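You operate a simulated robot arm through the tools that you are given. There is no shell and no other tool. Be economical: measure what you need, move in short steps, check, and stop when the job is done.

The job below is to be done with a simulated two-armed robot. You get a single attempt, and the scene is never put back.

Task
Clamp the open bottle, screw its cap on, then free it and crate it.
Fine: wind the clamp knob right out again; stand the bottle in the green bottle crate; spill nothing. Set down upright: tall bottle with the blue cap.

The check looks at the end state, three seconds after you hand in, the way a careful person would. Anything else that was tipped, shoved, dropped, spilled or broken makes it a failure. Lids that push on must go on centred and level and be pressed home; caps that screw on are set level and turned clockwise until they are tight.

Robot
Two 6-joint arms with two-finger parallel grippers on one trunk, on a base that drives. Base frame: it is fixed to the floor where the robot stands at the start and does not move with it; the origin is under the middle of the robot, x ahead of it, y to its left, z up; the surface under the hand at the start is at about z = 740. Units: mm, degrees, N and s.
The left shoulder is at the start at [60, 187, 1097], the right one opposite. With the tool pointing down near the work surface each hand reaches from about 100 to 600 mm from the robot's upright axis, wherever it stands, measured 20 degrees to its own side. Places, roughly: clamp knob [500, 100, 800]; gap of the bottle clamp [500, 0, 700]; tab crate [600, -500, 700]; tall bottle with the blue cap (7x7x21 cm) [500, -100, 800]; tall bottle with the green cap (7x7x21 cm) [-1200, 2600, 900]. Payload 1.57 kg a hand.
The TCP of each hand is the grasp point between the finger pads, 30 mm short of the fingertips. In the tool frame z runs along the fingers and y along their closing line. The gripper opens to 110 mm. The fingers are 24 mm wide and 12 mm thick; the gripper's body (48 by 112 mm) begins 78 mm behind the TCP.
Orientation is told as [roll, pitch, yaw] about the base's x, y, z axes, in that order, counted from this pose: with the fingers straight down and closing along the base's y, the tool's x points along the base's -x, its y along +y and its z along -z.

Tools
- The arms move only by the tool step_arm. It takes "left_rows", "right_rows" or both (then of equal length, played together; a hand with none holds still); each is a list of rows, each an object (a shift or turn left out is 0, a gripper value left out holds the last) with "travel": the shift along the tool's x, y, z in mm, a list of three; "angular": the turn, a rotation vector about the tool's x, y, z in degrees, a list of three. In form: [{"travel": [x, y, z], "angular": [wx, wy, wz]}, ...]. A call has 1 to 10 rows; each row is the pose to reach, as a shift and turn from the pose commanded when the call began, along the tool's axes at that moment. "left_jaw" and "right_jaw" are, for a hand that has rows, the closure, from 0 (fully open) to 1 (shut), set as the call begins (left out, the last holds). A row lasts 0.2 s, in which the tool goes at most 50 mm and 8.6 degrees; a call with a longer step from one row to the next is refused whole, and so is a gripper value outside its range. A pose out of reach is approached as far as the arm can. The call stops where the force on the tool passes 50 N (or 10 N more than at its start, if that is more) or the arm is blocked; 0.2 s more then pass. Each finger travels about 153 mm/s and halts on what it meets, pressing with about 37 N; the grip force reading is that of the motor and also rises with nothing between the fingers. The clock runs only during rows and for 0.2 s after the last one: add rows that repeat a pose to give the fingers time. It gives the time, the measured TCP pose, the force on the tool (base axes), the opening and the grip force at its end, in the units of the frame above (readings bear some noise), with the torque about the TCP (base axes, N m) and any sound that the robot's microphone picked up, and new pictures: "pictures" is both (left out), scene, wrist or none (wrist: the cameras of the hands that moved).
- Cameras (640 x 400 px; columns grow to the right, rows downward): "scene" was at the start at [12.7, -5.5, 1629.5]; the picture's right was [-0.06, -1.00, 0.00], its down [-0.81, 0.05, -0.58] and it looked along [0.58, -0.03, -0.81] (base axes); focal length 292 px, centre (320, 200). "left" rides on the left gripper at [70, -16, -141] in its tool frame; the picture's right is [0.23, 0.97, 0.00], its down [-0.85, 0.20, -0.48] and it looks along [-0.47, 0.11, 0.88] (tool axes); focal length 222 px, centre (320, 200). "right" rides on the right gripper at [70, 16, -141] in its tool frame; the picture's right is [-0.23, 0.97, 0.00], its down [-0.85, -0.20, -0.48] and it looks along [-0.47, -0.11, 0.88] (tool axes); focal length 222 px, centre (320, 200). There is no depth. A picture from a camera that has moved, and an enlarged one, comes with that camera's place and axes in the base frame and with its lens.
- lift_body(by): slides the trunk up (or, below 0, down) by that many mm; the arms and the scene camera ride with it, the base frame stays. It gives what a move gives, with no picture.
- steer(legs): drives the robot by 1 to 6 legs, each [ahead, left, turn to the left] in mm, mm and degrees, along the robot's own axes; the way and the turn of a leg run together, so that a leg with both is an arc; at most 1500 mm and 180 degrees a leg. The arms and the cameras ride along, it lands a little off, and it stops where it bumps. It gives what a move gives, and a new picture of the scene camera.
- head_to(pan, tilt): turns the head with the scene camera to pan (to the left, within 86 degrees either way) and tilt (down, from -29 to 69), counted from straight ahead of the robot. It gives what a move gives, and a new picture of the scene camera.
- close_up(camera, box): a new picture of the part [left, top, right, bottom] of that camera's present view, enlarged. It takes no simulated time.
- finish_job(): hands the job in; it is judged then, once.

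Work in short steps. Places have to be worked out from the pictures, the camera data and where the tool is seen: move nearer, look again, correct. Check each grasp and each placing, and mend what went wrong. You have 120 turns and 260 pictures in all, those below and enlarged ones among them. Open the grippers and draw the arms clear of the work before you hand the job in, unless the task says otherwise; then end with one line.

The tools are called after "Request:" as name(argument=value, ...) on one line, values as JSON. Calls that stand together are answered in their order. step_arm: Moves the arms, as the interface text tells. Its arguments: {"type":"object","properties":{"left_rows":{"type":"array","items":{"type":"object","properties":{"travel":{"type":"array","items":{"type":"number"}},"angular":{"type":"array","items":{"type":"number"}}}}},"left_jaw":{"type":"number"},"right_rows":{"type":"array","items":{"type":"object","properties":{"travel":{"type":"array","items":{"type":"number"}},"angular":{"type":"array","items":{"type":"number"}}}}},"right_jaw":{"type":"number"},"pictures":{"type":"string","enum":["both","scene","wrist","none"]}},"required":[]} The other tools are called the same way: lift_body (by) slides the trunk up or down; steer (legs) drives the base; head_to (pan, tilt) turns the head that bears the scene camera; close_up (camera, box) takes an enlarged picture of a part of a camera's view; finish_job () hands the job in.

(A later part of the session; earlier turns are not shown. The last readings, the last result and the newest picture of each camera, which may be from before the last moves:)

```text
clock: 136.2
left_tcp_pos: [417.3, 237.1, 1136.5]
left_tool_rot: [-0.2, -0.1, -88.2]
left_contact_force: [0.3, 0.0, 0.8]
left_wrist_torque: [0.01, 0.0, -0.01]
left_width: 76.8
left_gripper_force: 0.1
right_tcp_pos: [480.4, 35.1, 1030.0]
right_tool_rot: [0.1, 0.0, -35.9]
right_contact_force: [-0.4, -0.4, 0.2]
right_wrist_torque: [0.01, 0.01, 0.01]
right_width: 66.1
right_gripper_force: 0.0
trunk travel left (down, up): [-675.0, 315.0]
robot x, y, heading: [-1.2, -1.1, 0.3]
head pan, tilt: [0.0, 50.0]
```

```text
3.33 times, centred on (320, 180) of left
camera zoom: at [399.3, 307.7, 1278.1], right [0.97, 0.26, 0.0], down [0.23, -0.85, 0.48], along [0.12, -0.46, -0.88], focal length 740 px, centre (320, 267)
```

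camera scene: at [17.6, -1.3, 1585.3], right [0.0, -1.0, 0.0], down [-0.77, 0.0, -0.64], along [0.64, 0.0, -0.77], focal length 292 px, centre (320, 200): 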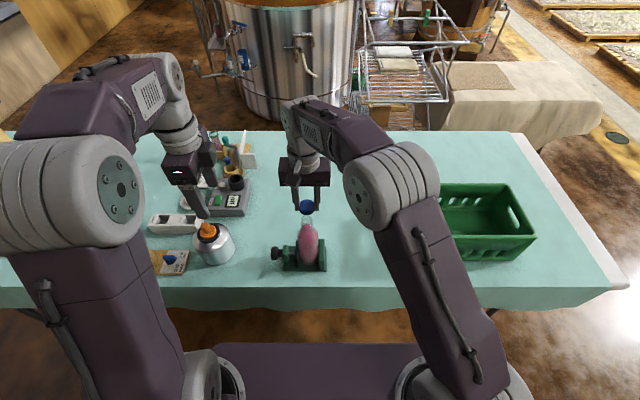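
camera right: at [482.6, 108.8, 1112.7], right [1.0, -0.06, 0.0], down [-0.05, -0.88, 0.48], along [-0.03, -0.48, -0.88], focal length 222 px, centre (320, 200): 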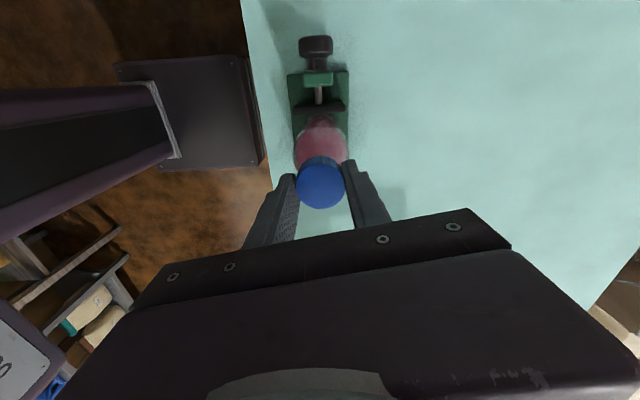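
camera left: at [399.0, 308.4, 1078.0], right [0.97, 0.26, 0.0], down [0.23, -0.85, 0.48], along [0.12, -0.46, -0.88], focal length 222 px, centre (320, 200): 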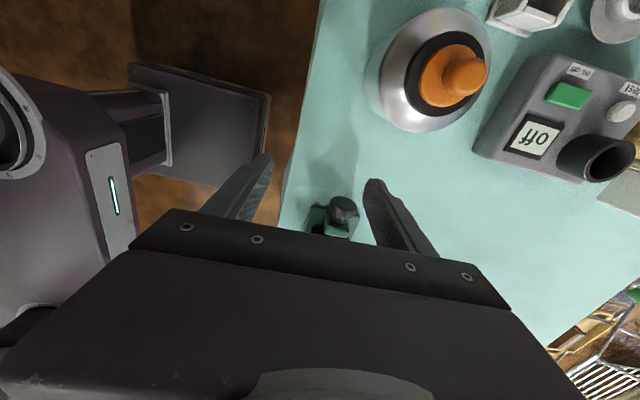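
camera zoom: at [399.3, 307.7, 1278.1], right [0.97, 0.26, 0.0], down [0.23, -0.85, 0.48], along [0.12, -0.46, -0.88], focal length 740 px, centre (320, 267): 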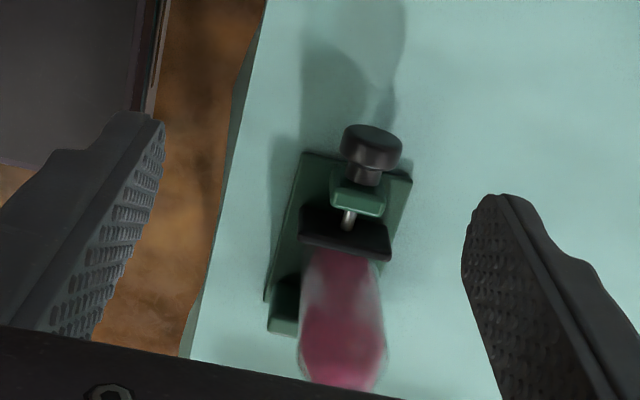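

The bottle may have ridden up a few mm in the clamp, but it's upright and held. To verify the cap's tightness I regrip at proper height and turn in increments, reading torque each time.

Request:
step_arm(right_rows=[{"angular": [0, 0, -8.5]}, {"angular": [0, 0, -17]}, {"angular": [0, 0, -25.5]}, {"angular": [0, 0, -34]}, {"angular": [0, 0, -42.5]}, {"angular": [0, 0, -51]}, {"angular": [0, 0, -59.5]}, {"angular": [0, 0, -68]}, {"angular": [0, 0, -76.5]}, {"angular": [0, 0, -85]}], pictures="none")

Request:
step_arm(right_rows=[{"travel": [0, 0, 15], "angular": [0, 0, -8.5]}, {"travel": [0, 0, 30], "angular": [0, 0, -17]}, {"travel": [0, 0, 45], "angular": [0, 0, -24]}, {"travel": [0, 0, 52], "angular": [0, 0, -24]}, {"travel": [0, 0, 52], "angular": [0, 0, -24]}], right_jaw=0.5, pictures="wrist")

Request:
step_arm(right_rows=[{"travel": [0, 0, 0]}, {"travel": [0, 0, 0]}, {"angular": [0, 0, 8.5]}, {"angular": [0, 0, 17]}, {"angular": [0, 0, 25.5]}], right_jaw=1, pictures="none")

Request:
close_up(camera="right", box=[260, 110, 380, 210])

Request:
step_arm(right_rows=[{"angular": [0, 0, 8.5]}, {"angular": [0, 0, 17]}, {"angular": [0, 0, 25.5]}], pictures="none")

Request:
close_up(camera="right", box=[260, 110, 380, 210])

Request:
step_arm(right_rows=[{"angular": [0, 0, 8.5]}, {"angular": [0, 0, 17]}, {"angular": [0, 0, 25.5]}], pictures="none")

```text
clock: 138.4
left_tcp_pos: [417.3, 238.1, 1136.6]
left_tool_rot: [-0.1, -0.1, -88.2]
left_contact_force: [0.2, -0.3, 0.8]
left_wrist_torque: [-0.02, -0.02, 0.0]
left_width: 76.9
left_gripper_force: 0.0
right_tcp_pos: [479.7, 34.9, 1030.1]
right_tool_rot: [-0.1, 0.0, 49.1]
right_contact_force: [-1.4, 0.2, -0.3]
right_wrist_torque: [0.03, -0.01, 0.0]
right_width: 65.9
right_gripper_force: 0.1
trunk travel left (down, up): [-675.0, 315.0]
robot x, y, heading: [-3.2, -1.7, 0.2]
head pan, tilt: [0.0, 50.0]
```

```text
clock: 139.7
left_tcp_pos: [417.1, 237.7, 1136.3]
left_tool_rot: [0.0, 0.0, -88.3]
left_contact_force: [0.5, -0.4, -0.7]
left_wrist_torque: [0.02, 0.01, 0.01]
left_width: 77.2
left_gripper_force: 0.0
right_tcp_pos: [478.7, 35.4, 978.7]
right_tool_rot: [-0.1, 0.0, 73.1]
right_contact_force: [0.2, -0.2, 0.2]
right_wrist_torque: [0.0, -0.01, -0.01]
right_width: 55.2
right_gripper_force: 0.0
trunk travel left (down, up): [-675.0, 315.0]
robot x, y, heading: [1.6, 2.5, -0.0]
head pan, tilt: [0.0, 50.0]
camera right: at [442.8, -26.8, 1119.8], right [-0.87, 0.5, 0.0], down [0.44, 0.76, 0.48], along [0.24, 0.41, -0.88], focal length 222 px, centre (320, 200)
```

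right: 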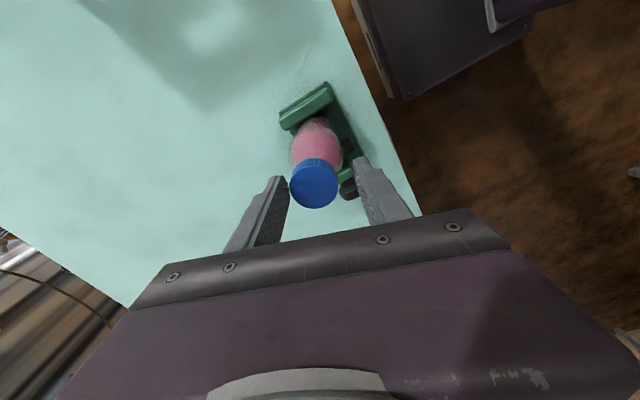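

```text
clock: 140.8
left_tcp_pos: [416.5, 238.5, 1136.9]
left_tool_rot: [-0.1, -0.1, -88.3]
left_contact_force: [-0.9, 0.4, 0.4]
left_wrist_torque: [0.02, -0.01, 0.02]
left_width: 77.3
left_gripper_force: 0.0
right_tcp_pos: [478.4, 35.3, 979.7]
right_tool_rot: [0.0, 0.0, 47.4]
right_contact_force: [0.0, -0.1, -0.5]
right_wrist_torque: [0.0, 0.15, 0.03]
right_width: 36.1
right_gripper_force: 37.1
trunk travel left (down, up): [-675.0, 315.0]
robot x, y, heading: [0.4, 3.2, 0.1]
head pan, tilt: [0.0, 50.0]
```

```text
4.00 times, centred on (320, 160) of right
camera zoom: at [419.4, -5.1, 1120.1], right [-0.56, 0.83, 0.0], down [0.73, 0.49, 0.48], along [0.4, 0.27, -0.88], focal length 888 px, centre (320, 360)
```

zoom: 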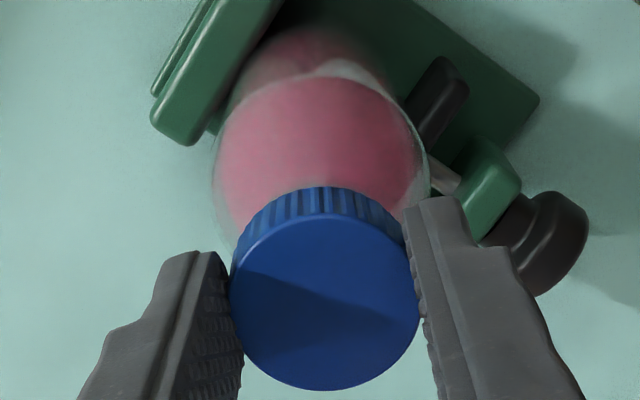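

```text
clock: 141.7
left_tcp_pos: [417.4, 239.3, 1136.8]
left_tool_rot: [-0.2, -0.1, -88.3]
left_contact_force: [-0.2, 0.8, 0.1]
left_wrist_torque: [-0.03, -0.02, 0.02]
left_width: 76.8
left_gripper_force: 0.1
right_tcp_pos: [480.0, 36.3, 979.5]
right_tool_rot: [0.1, -0.1, 21.9]
right_contact_force: [2.0, 2.0, -2.2]
right_wrist_torque: [0.53, -0.15, 0.07]
right_width: 35.9
right_gripper_force: 37.3
trunk travel left (down, up): [-675.0, 315.0]
robot x, y, heading: [2.7, 1.0, 0.2]
head pan, tilt: [0.0, 50.0]
```

```text
4.00 times, centred on (320, 160) of right
camera zoom: at [408.5, 25.0, 1120.1], right [-0.15, 0.99, 0.0], down [0.87, 0.13, 0.48], along [0.47, 0.07, -0.88], focal length 888 px, centre (320, 360)
```

zoom: 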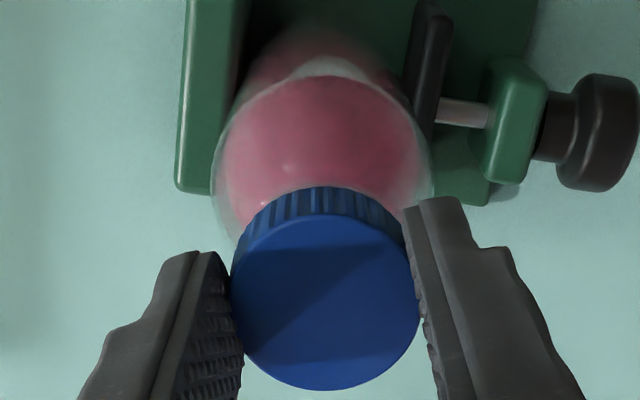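

```text
clock: 142.4
left_tcp_pos: [417.4, 238.1, 1137.0]
left_tool_rot: [-0.1, -0.1, -88.3]
left_contact_force: [-0.4, -0.4, 0.3]
left_wrist_torque: [0.0, 0.0, -0.03]
left_width: 77.1
left_gripper_force: 0.0
right_tcp_pos: [478.5, 37.2, 978.8]
right_tool_rot: [0.0, 0.0, -3.5]
right_contact_force: [1.5, 3.6, 0.0]
right_wrist_torque: [0.38, -0.31, 0.06]
right_width: 36.0
right_gripper_force: 37.0
trunk travel left (down, up): [-675.0, 315.0]
robot x, y, heading: [0.5, 1.5, 0.2]
head pan, tilt: [0.0, 50.0]
```

Torque is almost nil here, and the images suggest cap and bottle have ridden up together a few mm in the clamp. Still gripping the cap, I push down gently to see whether the bottle reseats.

Request:
step_arm(right_rows=[{"travel": [0, 0, 1]}, {"travel": [0, 0, 2]}, {"travel": [0, 0, 3]}, {"travel": [0, 0, 4]}], pictures="none")

Request:
close_up(camera="right", box=[240, 60, 420, 210])

Request:
close_up(camera="scene", box=[260, 195, 350, 275])

```text
clock: 143.4
left_tcp_pos: [414.5, 237.3, 1138.1]
left_tool_rot: [0.1, -0.1, -88.3]
left_contact_force: [-0.3, 0.9, -0.3]
left_wrist_torque: [0.0, -0.02, 0.01]
left_width: 76.8
left_gripper_force: 0.0
right_tcp_pos: [477.4, 36.9, 978.6]
right_tool_rot: [0.0, -0.5, -3.5]
right_contact_force: [3.9, -0.2, 28.5]
right_wrist_torque: [-0.12, -0.32, -0.01]
right_width: 36.3
right_gripper_force: 37.2
trunk travel left (down, up): [-675.0, 315.0]
robot x, y, heading: [-2.5, 3.5, 0.0]
head pan, tilt: [0.0, 50.0]
```

```text
2.67 times, centred on (330, 135) of right
camera zoom: at [408.2, 56.2, 1118.6], right [0.29, 0.96, 0.0], down [0.84, -0.25, 0.48], along [0.47, -0.14, -0.87], focal length 592 px, centre (293, 373)
```

zoom: 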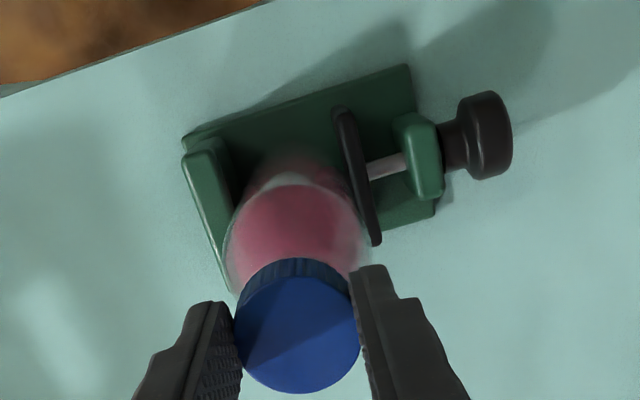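

```text
5.00 times, centred on (305, 235) of scene
camera zoom: at [14.3, -1.2, 1585.6], right [0.0, -1.0, 0.0], down [-0.76, 0.0, -0.64], along [0.64, 0.0, -0.76], focal length 1461 px, centre (395, 25)
```

zoom: 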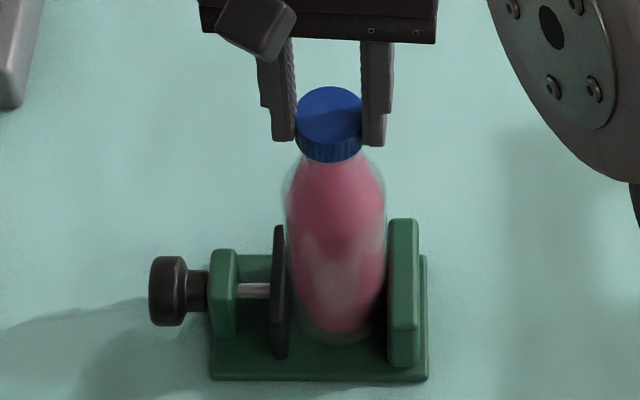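

Pushing with 28 N lowered the cap about 3 mm, so the cap had been riding up. Most likely my fingertips slipped below its edge in the later regrips. I regrip higher (tips well above the cap's lower edge) at yaw +75°.

Request:
step_arm(right_rows=[{"travel": [0, 0, -4]}, {"travel": [0, 0, -9], "angular": [0, 0, -8.5]}, {"travel": [0, 0, -9], "angular": [0, 0, -17]}, {"travel": [0, 0, -9], "angular": [0, 0, -25.5]}, {"travel": [0, 0, -9], "angular": [0, 0, -34]}, {"travel": [0, 0, -9], "angular": [0, 0, -42.5]}, {"travel": [0, 0, -9], "angular": [0, 0, -51]}, {"travel": [0, 0, -9], "angular": [0, 0, -59.5]}, {"travel": [0, 0, -9], "angular": [0, 0, -68]}, {"travel": [0, 0, -9], "angular": [0, 0, -76.5]}], right_jaw=0.5, pictures="none")

Request:
close_up(camera="right", box=[240, 110, 400, 210])

Request:
close_up(camera="scene", box=[270, 190, 340, 240])

```text
clock: 145.7
left_tcp_pos: [417.3, 236.0, 1137.5]
left_tool_rot: [-0.1, -0.1, -88.3]
left_contact_force: [-0.6, 0.2, -0.3]
left_wrist_torque: [-0.02, -0.02, 0.0]
left_width: 77.1
left_gripper_force: 0.1
right_tcp_pos: [478.7, 34.2, 983.2]
right_tool_rot: [-0.1, 0.1, 73.0]
right_contact_force: [0.2, 0.8, 0.3]
right_wrist_torque: [0.01, -0.03, 0.0]
right_width: 54.9
right_gripper_force: 0.1
trunk travel left (down, up): [-675.0, 315.0]
robot x, y, heading: [1.7, -1.5, 0.1]
head pan, tilt: [0.0, 50.0]
```

```text
4.00 times, centred on (320, 160) of right
camera zoom: at [443.2, -27.4, 1125.4], right [-0.87, 0.5, 0.0], down [0.44, 0.76, 0.48], along [0.24, 0.41, -0.88], focal length 888 px, centre (320, 360)
```

zoom: 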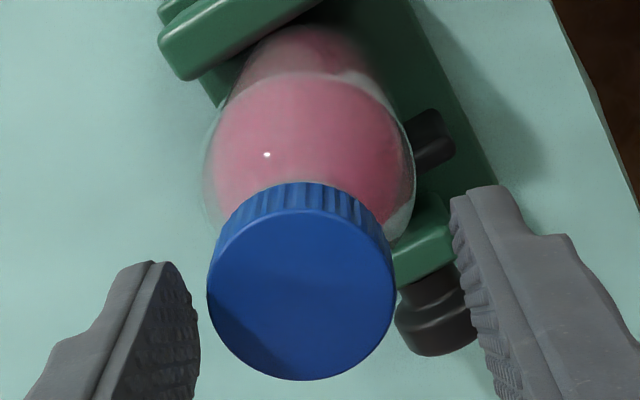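

```text
8.00 times, centred on (305, 215) of scene
camera zoom: at [17.5, -0.9, 1585.3], right [0.0, -1.0, 0.0], down [-0.77, 0.0, -0.64], along [0.64, 0.0, -0.77], focal length 2338 px, centre (440, 80)
```

zoom: 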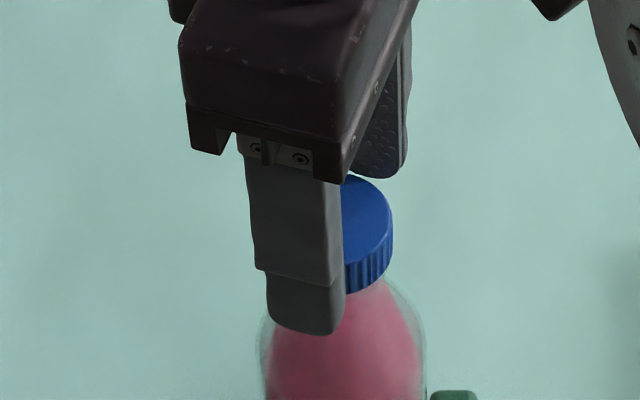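

Working through the geometry: the bottle has actually slid about 5 mm in +x along the clamp jaws and probably spins with the cap, because the clamp grip isn't strong. I'll hold the bottle body with the left hand (coming in at 45° from the left) while the right tightens the cap. First, the left pre-pose.

Request:
step_arm(left_rows=[{"travel": [-5, 12, 15], "angular": [0, -5, 0]}, {"travel": [-15, 24, 35], "angular": [0, -10, 0]}, {"travel": [-25, 36, 55], "angular": [0, -15, 0]}, {"travel": [-40, 46, 75], "angular": [0, -20, 0]}, {"travel": [-50, 54, 95], "angular": [0, -25, 0]}, {"travel": [-60, 60, 115], "angular": [0, -30, 0]}, {"travel": [-70, 67, 135], "angular": [0, -35, 0]}, {"travel": [-75, 67, 150], "angular": [0, -40, 0]}, {"travel": [-75, 67, 150], "angular": [0, -45, 0]}, {"travel": [-75, 67, 150], "angular": [0, -45, 0]}], left_jaw=0)

```text
clock: 147.8
left_tcp_pos: [485.7, 163.6, 987.4]
left_tool_rot: [0.0, -45.2, -88.2]
left_contact_force: [0.1, -0.4, 0.4]
left_wrist_torque: [0.04, -0.01, 0.04]
left_width: 110.2
left_gripper_force: 0.0
right_tcp_pos: [479.6, 34.6, 984.1]
right_tool_rot: [-0.1, 0.0, 73.0]
right_contact_force: [0.4, -0.2, 0.9]
right_wrist_torque: [-0.03, -0.02, 0.0]
right_width: 55.0
right_gripper_force: 0.0
trunk travel left (down, up): [-675.0, 315.0]
robot x, y, heading: [0.8, -0.1, 0.5]
head pan, tilt: [0.0, 50.0]
camera scene: at [17.5, -1.3, 1585.3], right [0.0, -1.0, 0.0], down [-0.77, 0.0, -0.64], along [0.64, 0.0, -0.77], focal length 292 px, centre (320, 200)
camera left: at [465.3, 312.9, 1036.9], right [0.97, 0.19, -0.16], down [0.21, -0.26, 0.94], along [0.14, -0.95, -0.29], focal length 222 px, centre (320, 200)
```

scene: 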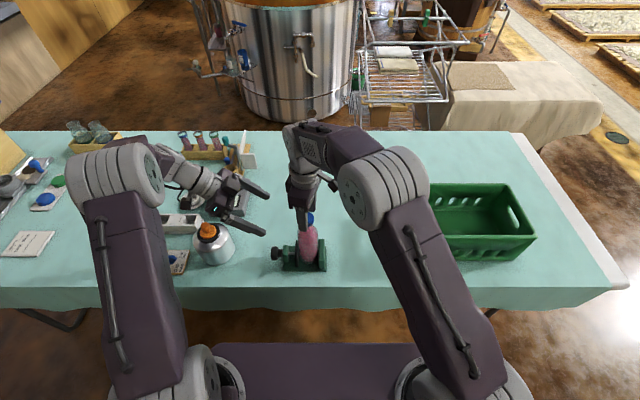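
left: 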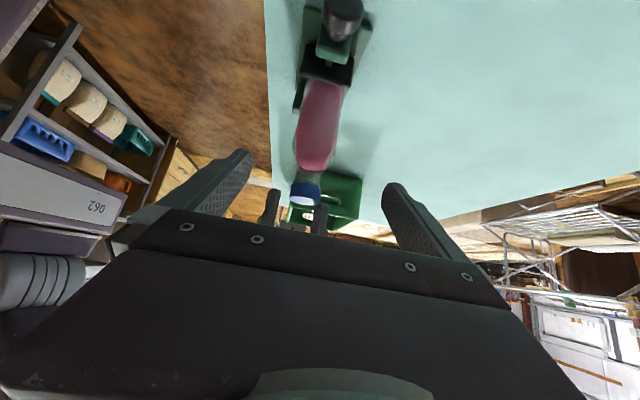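

The left hand tracks well, and the view confirms the bottle axis at x≈483.5. I advance along the fingers toward the bottle body.

Request:
step_arm(left_rows=[{"travel": [1, -2, 25]}, {"travel": [1, -2, 50]}, {"travel": [1, -2, 75]}, {"travel": [1, -2, 100]}, {"travel": [2, -2, 120]}, {"travel": [2, -2, 120]}])

Request:
close_up(camera="left", box=[200, 0, 440, 240])

Request:
close_up(camera="scene", box=[230, 160, 350, 280])

```text
clock: 149.2
left_tcp_pos: [486.7, 79.4, 901.1]
left_tool_rot: [0.0, -45.1, -88.2]
left_contact_force: [0.3, -0.1, 0.4]
left_wrist_torque: [0.01, 0.01, 0.0]
left_width: 110.1
left_gripper_force: 0.1
right_tcp_pos: [479.1, 35.6, 984.1]
right_tool_rot: [-0.1, 0.0, 73.0]
right_contact_force: [-0.1, -0.7, 0.0]
right_wrist_torque: [0.02, 0.0, -0.01]
right_width: 55.1
right_gripper_force: 0.1
trunk travel left (down, up): [-675.0, 315.0]
robot x, y, heading: [2.7, 0.6, 0.0]
head pan, tilt: [0.0, 50.0]
camera scene: at [17.4, -0.7, 1585.3], right [0.0, -1.0, 0.0], down [-0.77, 0.0, -0.64], along [0.64, 0.0, -0.77], focal length 292 px, centre (320, 200)
camera left: at [466.1, 228.6, 950.4], right [0.97, 0.19, -0.16], down [0.21, -0.26, 0.94], along [0.14, -0.95, -0.29], focal length 222 px, centre (320, 200)
```

scene: 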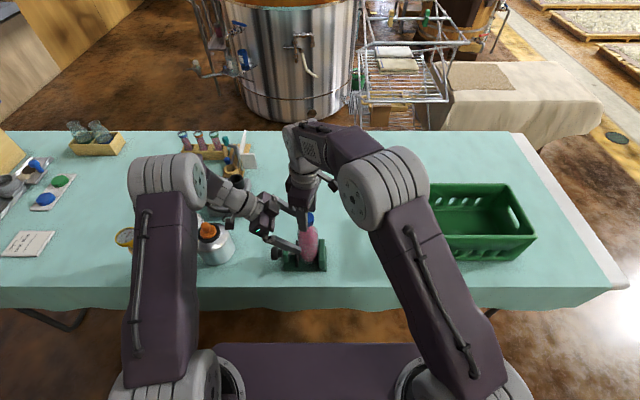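
left: 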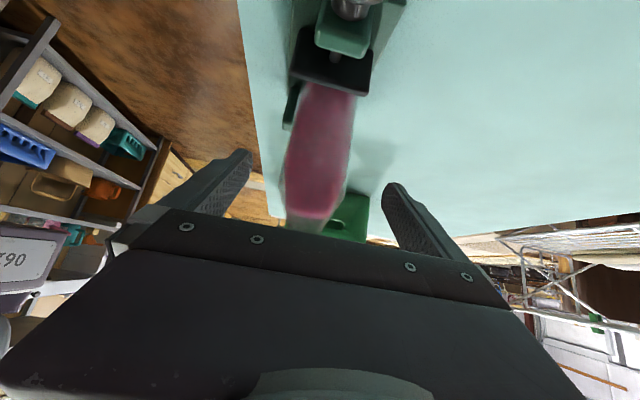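

```text
1.67 times, centred on (320, 120) of left
camera zoom: at [466.1, 228.6, 950.4], right [0.97, 0.19, -0.16], down [0.21, -0.26, 0.94], along [0.14, -0.95, -0.29], focal length 370 px, centre (320, 333)
```

zoom: 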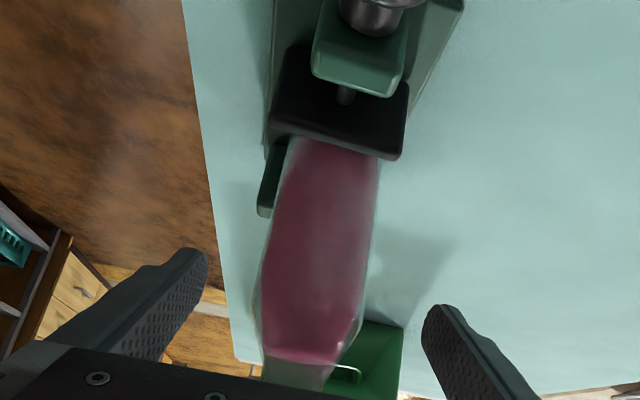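

```text
3.33 times, centred on (290, 220) of scene
camera zoom: at [17.4, -0.7, 1585.3], right [0.0, -1.0, 0.0], down [-0.77, 0.0, -0.64], along [0.64, 0.0, -0.77], focal length 974 px, centre (420, 133)
```

zoom: 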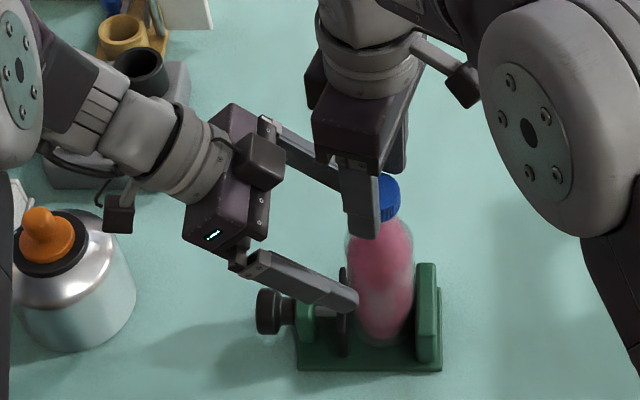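

The bottle is well centred between the left fingers. I advance the last 62 mm and close.

Request:
step_arm(left_rows=[{"travel": [0, 0, 20]}, {"travel": [0, 0, 40]}, {"travel": [0, 0, 60]}, {"travel": [0, 0, 60]}], pictures="none")

Request:
step_arm(left_rows=[{"travel": [0, 0, 0]}, {"travel": [0, 0, 0]}, {"travel": [0, 0, 0]}], left_jaw=1, pictures="wrist")

Request:
close_up(camera="right", box=[240, 110, 400, 210])

Request:
close_up(camera="scene", box=[270, 180, 350, 270])

```text
clock: 150.2
left_tcp_pos: [487.7, 38.1, 859.8]
left_tool_rot: [-0.1, -45.1, -88.3]
left_contact_force: [-0.5, 0.2, -0.2]
left_wrist_torque: [0.0, -0.01, -0.02]
left_width: 109.9
left_gripper_force: 0.1
right_tcp_pos: [479.9, 35.1, 984.6]
right_tool_rot: [-0.1, -0.1, 73.1]
right_contact_force: [0.2, 0.3, -0.1]
right_wrist_torque: [-0.01, -0.01, -0.01]
right_width: 55.0
right_gripper_force: 0.1
trunk travel left (down, up): [-675.0, 315.0]
robot x, y, heading: [2.3, 1.2, 0.6]
head pan, tilt: [0.0, 50.0]
```

```text
clock: 151.1
left_tcp_pos: [487.5, 39.1, 857.8]
left_tool_rot: [-0.1, -45.0, -88.3]
left_contact_force: [-0.5, -0.3, 0.0]
left_wrist_torque: [-0.14, -0.04, 0.05]
left_width: 60.6
left_gripper_force: 36.6
right_tcp_pos: [478.6, 35.3, 983.6]
right_tool_rot: [-0.1, 0.1, 73.0]
right_contact_force: [0.2, -0.3, 0.0]
right_wrist_torque: [0.0, 0.0, 0.01]
right_width: 55.1
right_gripper_force: 0.1
trunk travel left (down, up): [-675.0, 315.0]
robot x, y, heading: [4.6, 0.9, 0.2]
head pan, tilt: [0.0, 50.0]
camera left: at [467.0, 187.5, 908.8], right [0.97, 0.19, -0.16], down [0.21, -0.26, 0.94], along [0.14, -0.95, -0.29], focal length 222 px, centre (320, 200)
```

left: 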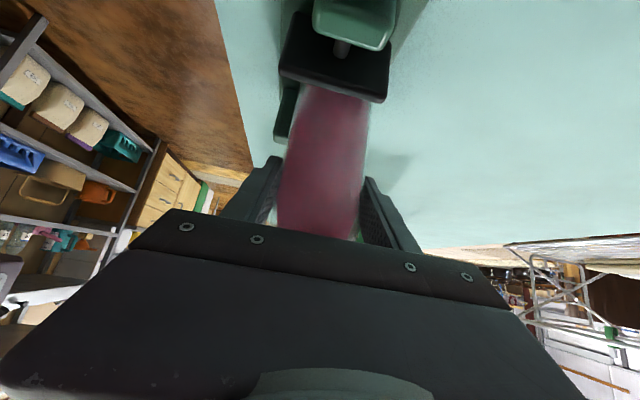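

```text
4.00 times, centred on (320, 160) of right
camera zoom: at [443.1, -27.4, 1125.3], right [-0.86, 0.5, 0.0], down [0.44, 0.76, 0.48], along [0.24, 0.41, -0.88], focal length 888 px, centre (320, 360)
```

zoom: 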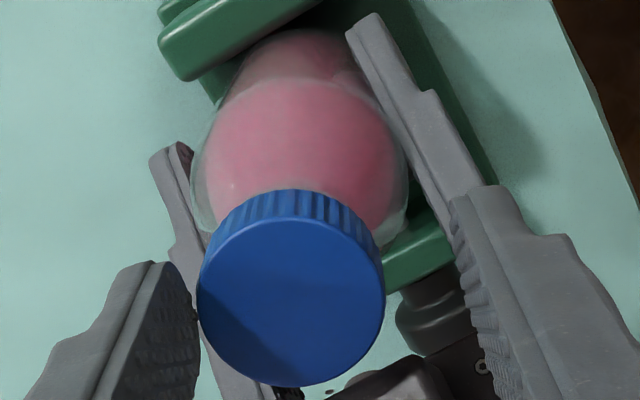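

```text
4.44 times, centred on (310, 225) of scene
camera zoom: at [17.7, -1.1, 1585.3], right [0.0, -1.0, 0.0], down [-0.77, 0.0, -0.64], along [0.64, 0.0, -0.77], focal length 1299 px, centre (364, 89)
```

zoom: 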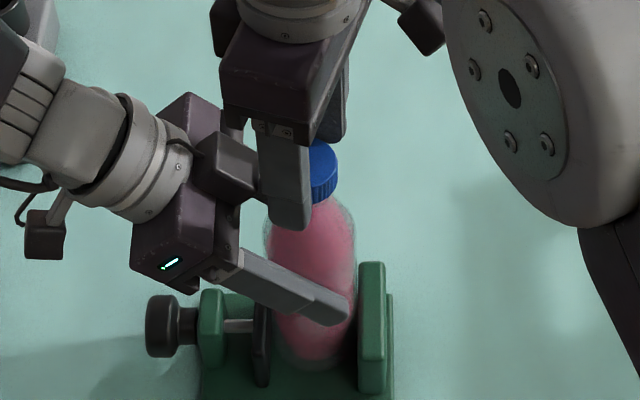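

The left hand now holds the bottle. From the images the cap is about (+6.5,-1) mm from the right TCP, so I re-centre the right hand, lower 5 mm, grip and turn, reading torque.

Request:
step_arm(right_rows=[{"travel": [-0.5, -3, 0]}, {"travel": [-0.94, -6.5, 3]}, {"travel": [-0.94, -6.5, 5]}, {"travel": [-0.94, -6.5, 5]}], pictures="none")

Request:
close_up(camera="right", box=[240, 110, 400, 210])

Request:
step_arm(right_rows=[{"travel": [0, 0, 0]}, {"travel": [0, 0, 0]}, {"travel": [0, 0, 0]}], right_jaw=1, pictures="none")

Request:
step_arm(right_rows=[{"travel": [0, 0, 0.5], "angular": [0, 0, 8.5]}, {"travel": [0, 0, 1], "angular": [0, 0, 17]}, {"travel": [0, 0, 1], "angular": [0, 0, 25.5]}], pictures="none")

Request:
close_up(camera="right", box=[240, 110, 400, 210])

```text
clock: 152.1
left_tcp_pos: [487.7, 39.0, 858.9]
left_tool_rot: [-0.1, -45.2, -88.3]
left_contact_force: [-0.8, -1.2, 0.1]
left_wrist_torque: [-0.1, 0.03, 0.02]
left_width: 60.5
left_gripper_force: 37.1
right_tcp_pos: [485.3, 32.9, 979.1]
right_tool_rot: [-0.1, 0.0, 73.0]
right_contact_force: [0.4, -0.1, -0.5]
right_wrist_torque: [-0.02, -0.02, 0.0]
right_width: 54.9
right_gripper_force: 0.0
trunk travel left (down, up): [-675.0, 315.0]
robot x, y, heading: [-1.8, -0.1, 0.0]
head pan, tilt: [0.0, 50.0]
```

```text
4.00 times, centred on (320, 160) of right
camera zoom: at [449.2, -28.6, 1120.1], right [-0.86, 0.5, 0.0], down [0.44, 0.76, 0.48], along [0.24, 0.41, -0.88], focal length 888 px, centre (320, 360)
```

zoom: 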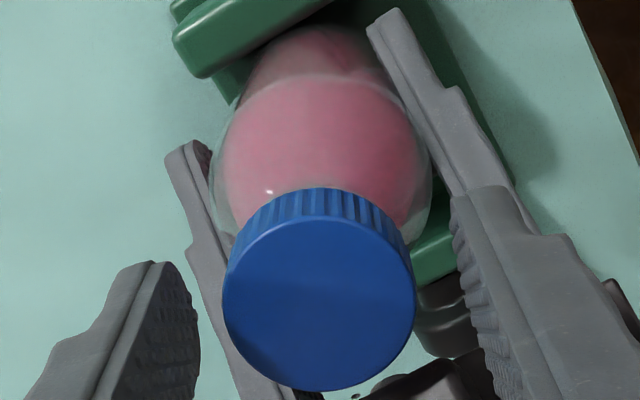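

```text
clock: 152.8
left_tcp_pos: [486.7, 37.2, 858.1]
left_tool_rot: [-0.1, -45.0, -88.2]
left_contact_force: [-6.9, 3.2, 1.8]
left_wrist_torque: [-0.33, -0.84, -0.01]
left_width: 60.1
left_gripper_force: 37.4
right_tcp_pos: [485.7, 33.9, 978.2]
right_tool_rot: [-0.1, 0.1, 73.0]
right_contact_force: [8.4, -3.6, -0.2]
right_wrist_torque: [-0.11, -0.2, -0.03]
right_width: 36.3
right_gripper_force: 37.3
trunk travel left (down, up): [-675.0, 315.0]
robot x, y, heading: [0.9, -3.5, 0.3]
head pan, tilt: [0.0, 50.0]
```

```text
clock: 153.7
left_tcp_pos: [488.0, 38.6, 858.6]
left_tool_rot: [-0.1, -45.1, -88.2]
left_contact_force: [-0.6, 0.6, -0.6]
left_wrist_torque: [0.1, 0.3, -0.7]
left_width: 59.6
left_gripper_force: 36.6
right_tcp_pos: [484.7, 33.8, 977.5]
right_tool_rot: [0.0, 0.0, 47.6]
right_contact_force: [-0.2, 0.4, 2.1]
right_wrist_torque: [0.0, -0.11, 0.69]
right_width: 36.4
right_gripper_force: 37.2
trunk travel left (down, up): [-675.0, 315.0]
robot x, y, heading: [2.7, 0.6, 0.3]
head pan, tilt: [0.0, 50.0]
```

```text
4.00 times, centred on (320, 160) of right
camera zoom: at [425.7, -5.8, 1119.4], right [-0.56, 0.83, 0.0], down [0.73, 0.49, 0.48], along [0.4, 0.27, -0.88], focal length 888 px, centre (320, 360)
```

zoom: 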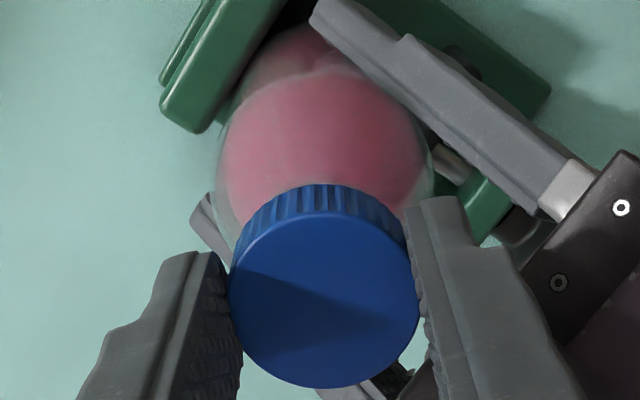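

With the bottle held, the torque jumps to 0.69 N m (and -0.70 on the left hand), so the bottle had been spinning and the cap is really tightening now. A little more.

Request:
step_arm(right_rows=[{"angular": [0, 0, 8.5]}, {"angular": [0, 0, 17]}], pictures="none")

Request:
step_arm(right_rows=[{"angular": [0, 0, 8.5]}, {"angular": [0, 0, 17]}], pictures="none")

Request:
step_arm(right_rows=[{"angular": [0, 0, 8.5]}, {"angular": [0, 0, 17]}], pictures="none")

```text
clock: 154.2
left_tcp_pos: [489.5, 40.0, 858.6]
left_tool_rot: [0.1, -45.0, -88.0]
left_contact_force: [22.4, 5.7, -11.0]
left_wrist_torque: [-0.51, 1.89, -0.77]
left_width: 59.8
left_gripper_force: 37.1
right_tcp_pos: [483.5, 34.5, 977.2]
right_tool_rot: [0.0, 0.3, 30.4]
right_contact_force: [-23.3, -5.7, 19.0]
right_wrist_torque: [-0.24, 0.82, 0.88]
right_width: 36.1
right_gripper_force: 37.2
trunk travel left (down, up): [-675.0, 315.0]
robot x, y, heading: [-1.7, 0.7, -0.0]
head pan, tilt: [0.0, 50.0]
```

```text
clock: 154.8
left_tcp_pos: [489.9, 39.4, 859.8]
left_tool_rot: [0.1, -45.2, -88.1]
left_contact_force: [20.9, 9.8, 1.2]
left_wrist_torque: [-0.46, 0.92, -0.23]
left_width: 59.7
left_gripper_force: 36.7
right_tcp_pos: [484.2, 34.4, 977.0]
right_tool_rot: [-0.1, 0.3, 13.3]
right_contact_force: [-17.5, -6.1, -1.3]
right_wrist_torque: [-0.26, 0.86, 0.33]
right_width: 36.7
right_gripper_force: 36.7
trunk travel left (down, up): [-675.0, 315.0]
robot x, y, heading: [-0.6, -2.2, 0.2]
head pan, tilt: [0.0, 50.0]
```

```text
clock: 155.4
left_tcp_pos: [488.5, 38.1, 859.5]
left_tool_rot: [0.1, -45.3, -88.5]
left_contact_force: [11.9, 11.7, 14.4]
left_wrist_torque: [-0.35, -0.11, -0.61]
left_width: 59.1
left_gripper_force: 36.5
right_tcp_pos: [487.3, 35.3, 977.8]
right_tool_rot: [-0.2, -0.2, -3.7]
right_contact_force: [-5.5, -5.2, -10.8]
right_wrist_torque: [-0.1, 0.31, 0.75]
right_width: 36.6
right_gripper_force: 36.8
trunk travel left (down, up): [-675.0, 315.0]
robot x, y, heading: [-0.9, -0.0, 0.4]
head pan, tilt: [0.0, 50.0]
```

Torque stays high (up to 0.88 N m) with friction slip, so the cap is tight. I release the right hand and lift it clear, keeping the left holding for the moment.

Request:
step_arm(right_rows=[{"travel": [0, 0, 0]}, {"travel": [0, 0, 0]}, {"travel": [0, 0, -15]}, {"travel": [0, 0, -35]}, {"travel": [0, 0, -55]}, {"travel": [0, -25, -65]}, {"travel": [0, -55, -65]}, {"travel": [0, -85, -65]}, {"travel": [0, -120, -65]}, {"travel": [0, -150, -65]}], right_jaw=0.4)

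Request:
close_up(camera="scene", box=[250, 190, 350, 280])

Request:
close_up(camera="right", box=[400, 40, 640, 200])

```text
clock: 157.7
left_tcp_pos: [486.1, 38.6, 858.5]
left_tool_rot: [0.0, -45.1, -88.3]
left_contact_force: [-0.7, 5.7, 9.3]
left_wrist_torque: [0.07, 0.07, -0.01]
left_width: 59.7
left_gripper_force: 37.1
right_tcp_pos: [476.1, -114.4, 1045.4]
right_tool_rot: [-0.1, -0.1, -3.4]
right_contact_force: [0.2, 0.3, 0.8]
right_wrist_torque: [0.04, -0.01, 0.0]
right_width: 65.9
right_gripper_force: 0.1
trunk travel left (down, up): [-675.0, 315.0]
robot x, y, heading: [-2.6, -0.3, 0.2]
head pan, tilt: [0.0, 50.0]
camera scene: at [15.8, -0.3, 1585.3], right [0.0, -1.0, 0.0], down [-0.77, 0.0, -0.64], along [0.64, 0.0, -0.77], focal length 292 px, centre (320, 200)
camera right: at [407.9, -94.2, 1186.1], right [0.29, 0.96, 0.0], down [0.84, -0.25, 0.48], along [0.46, -0.14, -0.88], focal length 222 px, centre (320, 200)
```

scene: 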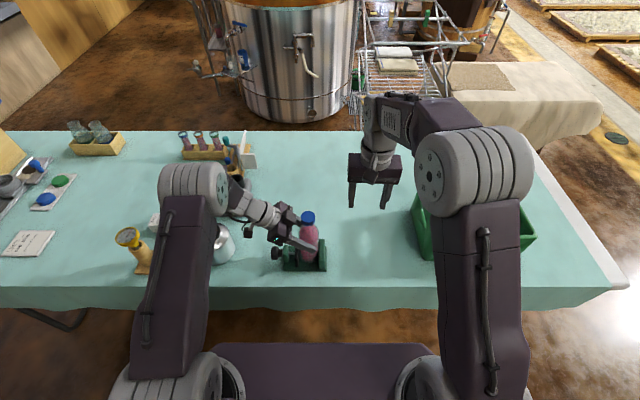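
right: 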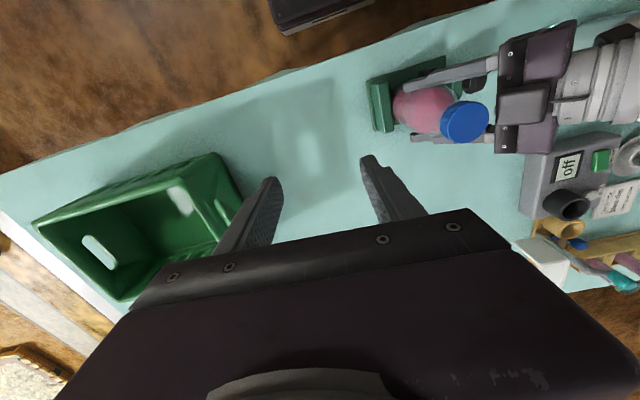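

```text
4.44 times, centred on (300, 235) of scene
camera zoom: at [15.8, -0.3, 1585.3], right [0.0, -1.0, 0.0], down [-0.77, 0.0, -0.64], along [0.64, 0.0, -0.77], focal length 1299 px, centre (409, 44)
```

zoom: 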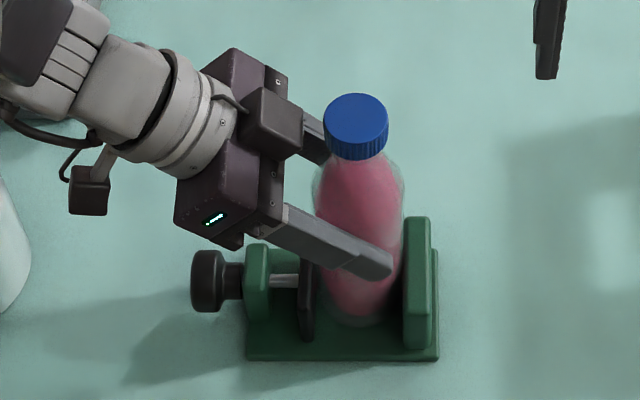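

```text
2.50 times, centred on (520, 120) of right
camera zoom: at [407.9, -94.2, 1186.1], right [0.29, 0.96, 0.0], down [0.84, -0.25, 0.48], along [0.46, -0.14, -0.88], focal length 555 px, centre (-180, 400)
```

zoom: 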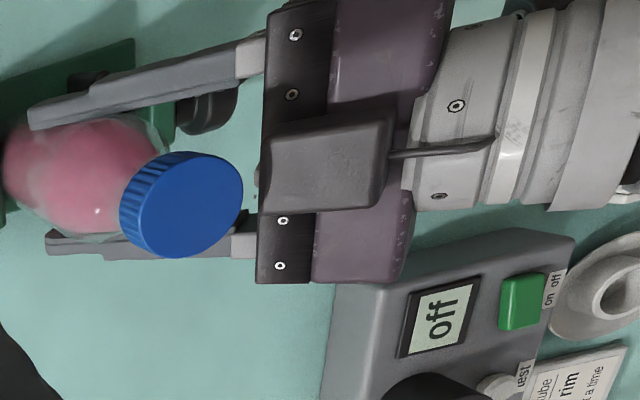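

Bottle upright. I open the left hand, withdraw it along its fingers, then straighten it and raise it.

Request:
step_arm(left_rows=[{"travel": [0, 0, 0]}, {"travel": [0, 0, 0]}, {"travel": [0, 0, -15]}, {"travel": [0, 0, -35]}, {"travel": [0, 0, -60]}, {"travel": [0, 0, -85]}, {"travel": [0, 0, -110]}, {"travel": [0, 0, -135]}, {"travel": [0, 0, -160]}], left_jaw=0, pictures="none")

Request:
step_arm(left_rows=[{"travel": [-10, -5, -12], "angular": [0, 5, 0]}, {"travel": [-20, -10, -25], "angular": [0, 10, 0]}, {"travel": [-30, -20, -38], "angular": [0, 15, 0]}, {"travel": [-40, -30, -50], "angular": [0, 20, 0]}, {"travel": [-50, -40, -60], "angular": [0, 25, 0]}, {"travel": [-60, -50, -70], "angular": [0, 30, 0]}, {"travel": [-70, -60, -80], "angular": [0, 35, 0]}, {"travel": [-80, -60, -90], "angular": [0, 40, 0]}, {"travel": [-90, -60, -100], "angular": [0, 45, 0]}, {"travel": [-90, -60, -100], "angular": [0, 45, 0]}])

Request:
close_up(camera="scene", box=[250, 190, 350, 280])

```text
clock: 159.7
left_tcp_pos: [484.8, 156.3, 973.8]
left_tool_rot: [-0.1, -45.1, -88.2]
left_contact_force: [0.2, -0.3, 0.2]
left_wrist_torque: [-0.01, -0.01, 0.04]
left_width: 110.1
left_gripper_force: 0.0
right_tcp_pos: [478.9, -114.0, 1044.0]
right_tool_rot: [0.0, -0.2, -3.5]
right_contact_force: [0.1, 0.4, -0.2]
right_wrist_torque: [0.06, 0.01, -0.05]
right_width: 65.9
right_gripper_force: 0.1
trunk travel left (down, up): [-675.0, 315.0]
robot x, y, heading: [1.6, -2.3, -0.0]
head pan, tilt: [0.0, 50.0]
```

```text
clock: 161.8
left_tcp_pos: [425.0, 158.3, 1105.0]
left_tool_rot: [-0.1, 0.0, -88.2]
left_contact_force: [0.5, -0.2, 0.9]
left_wrist_torque: [-0.02, 0.01, -0.01]
left_width: 109.8
left_gripper_force: 0.1
right_tcp_pos: [477.7, -114.9, 1044.4]
right_tool_rot: [-0.1, -0.1, -3.5]
right_contact_force: [0.7, 0.8, 0.2]
right_wrist_torque: [0.03, 0.0, 0.01]
right_width: 65.9
right_gripper_force: 0.0
trunk travel left (down, up): [-675.0, 315.0]
robot x, y, heading: [2.3, 2.7, 0.3]
head pan, tilt: [0.0, 50.0]
camera scene: at [17.6, -0.6, 1585.3], right [0.0, -1.0, 0.0], down [-0.77, 0.0, -0.64], along [0.64, 0.0, -0.77], focal length 292 px, centre (320, 200)
camera left: at [406.4, 227.8, 1246.6], right [0.97, 0.26, 0.0], down [0.23, -0.85, 0.48], along [0.12, -0.46, -0.88], focal length 222 px, centre (320, 200)
```

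scene: 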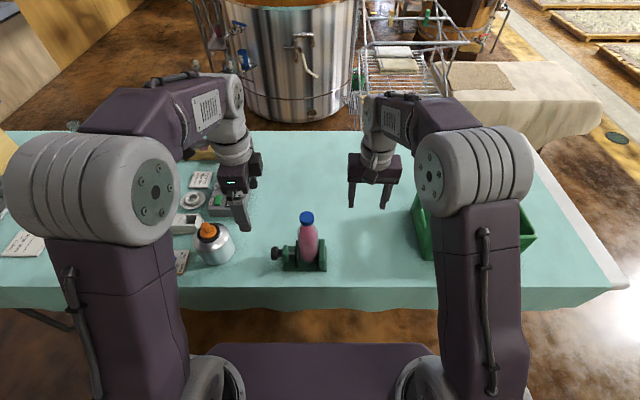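
left: 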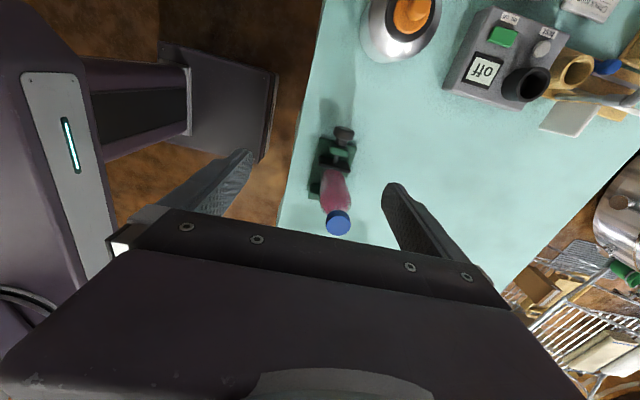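

```text
4.44 times, centred on (300, 235) of scene
camera zoom: at [17.6, -0.6, 1585.3], right [0.0, -1.0, 0.0], down [-0.77, 0.0, -0.64], along [0.64, 0.0, -0.77], focal length 1299 px, centre (409, 44)
```

zoom: 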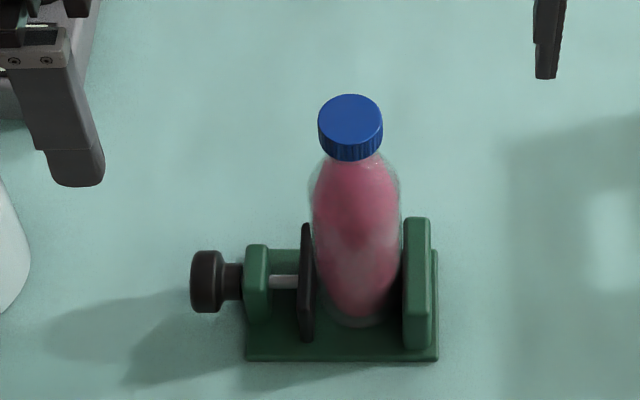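

The cap is on level. The knob evidently stays in place axially (y≈143), so I'll grip it centred there this time. I lower the trunk and bring the left hand down to it.

Request:
lift_body(by=-200)

Request:
step_arm(left_rows=[{"travel": [-3, 25, 0]}, {"travel": [-6, 50, 10]}, {"travel": [-10, 54, 30]}, {"travel": [-15, 54, 55]}, {"travel": [-15, 54, 80]}, {"travel": [-15, 54, 100]}, {"travel": [-15, 54, 107]}, {"travel": [-15, 54, 107]}], left_jaw=0, pictures="wrist")

Request:
close_up(camera="left", box=[220, 100, 420, 240])

Request:
close_up(camera="scene", box=[220, 140, 380, 250])

```text
clock: 164.0
left_tcp_pos: [424.5, 157.1, 905.1]
left_tool_rot: [-0.1, -0.1, -88.3]
left_contact_force: [-0.4, -0.1, -0.2]
left_wrist_torque: [0.0, 0.03, 0.0]
left_width: 109.9
left_gripper_force: 0.1
right_tcp_pos: [477.7, -115.2, 843.0]
right_tool_rot: [0.0, -0.1, -3.5]
right_contact_force: [0.2, -0.6, 0.0]
right_wrist_torque: [-0.02, -0.01, 0.0]
right_width: 65.9
right_gripper_force: 0.1
trunk travel left (down, up): [-475.0, 515.0]
robot x, y, heading: [3.2, -0.4, 0.3]
head pan, tilt: [0.0, 50.0]
```

```text
clock: 165.8
left_tcp_pos: [478.0, 142.7, 799.0]
left_tool_rot: [-0.1, 0.0, -88.4]
left_contact_force: [-0.2, 0.1, 0.0]
left_wrist_torque: [0.01, 0.03, 0.01]
left_width: 109.9
left_gripper_force: 0.0
right_tcp_pos: [476.7, -113.6, 844.3]
right_tool_rot: [0.0, -0.1, -3.6]
right_contact_force: [0.1, 0.3, -0.4]
right_wrist_torque: [-0.02, 0.0, 0.03]
right_width: 66.0
right_gripper_force: 0.1
trunk travel left (down, up): [-475.0, 515.0]
robot x, y, heading: [-2.1, 0.0, 0.0]
head pan, tilt: [0.0, 50.0]
camera left: at [460.7, 212.6, 940.1], right [0.97, 0.26, 0.0], down [0.23, -0.85, 0.48], along [0.12, -0.46, -0.88], focal length 222 px, centre (320, 200)
```

left: 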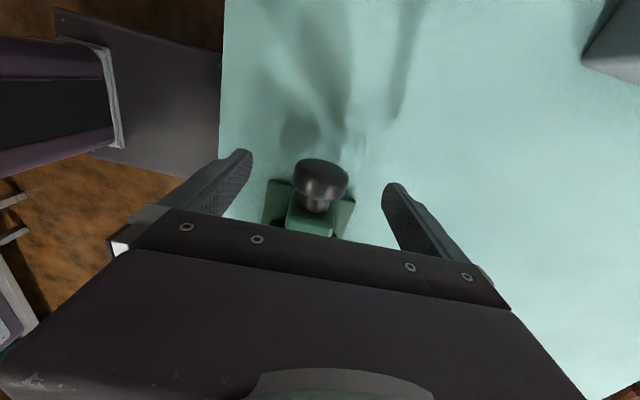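

```text
2.86 times, centred on (320, 170) of left
camera zoom: at [460.7, 212.6, 940.1], right [0.97, 0.26, 0.0], down [0.23, -0.85, 0.48], along [0.12, -0.46, -0.88], focal length 635 px, centre (320, 286)
```

zoom: 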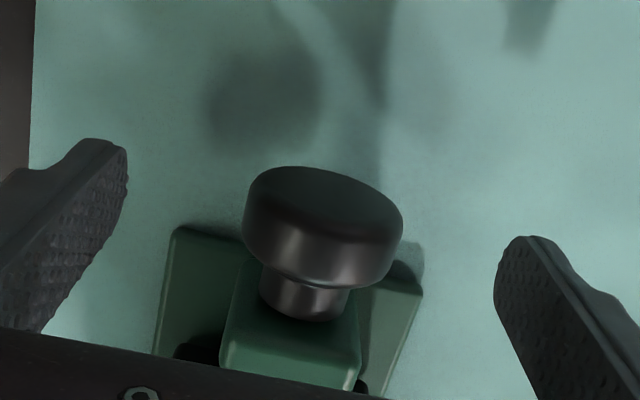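

```text
3.64 times, centred on (300, 195) of scene
camera zoom: at [17.6, -1.0, 1385.3], right [0.0, -1.0, 0.0], down [-0.77, 0.0, -0.64], along [0.64, 0.0, -0.77], focal length 1063 px, centre (393, 218)
```

zoom: 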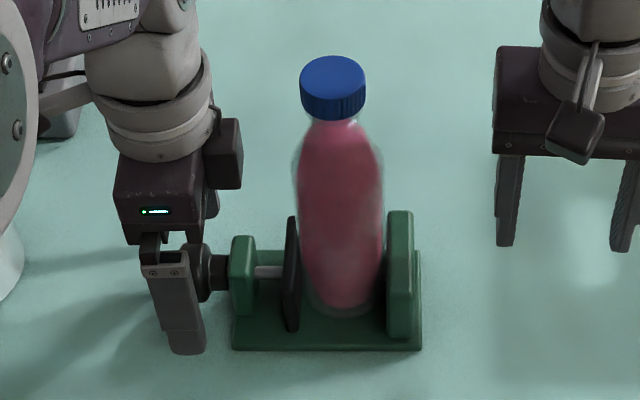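

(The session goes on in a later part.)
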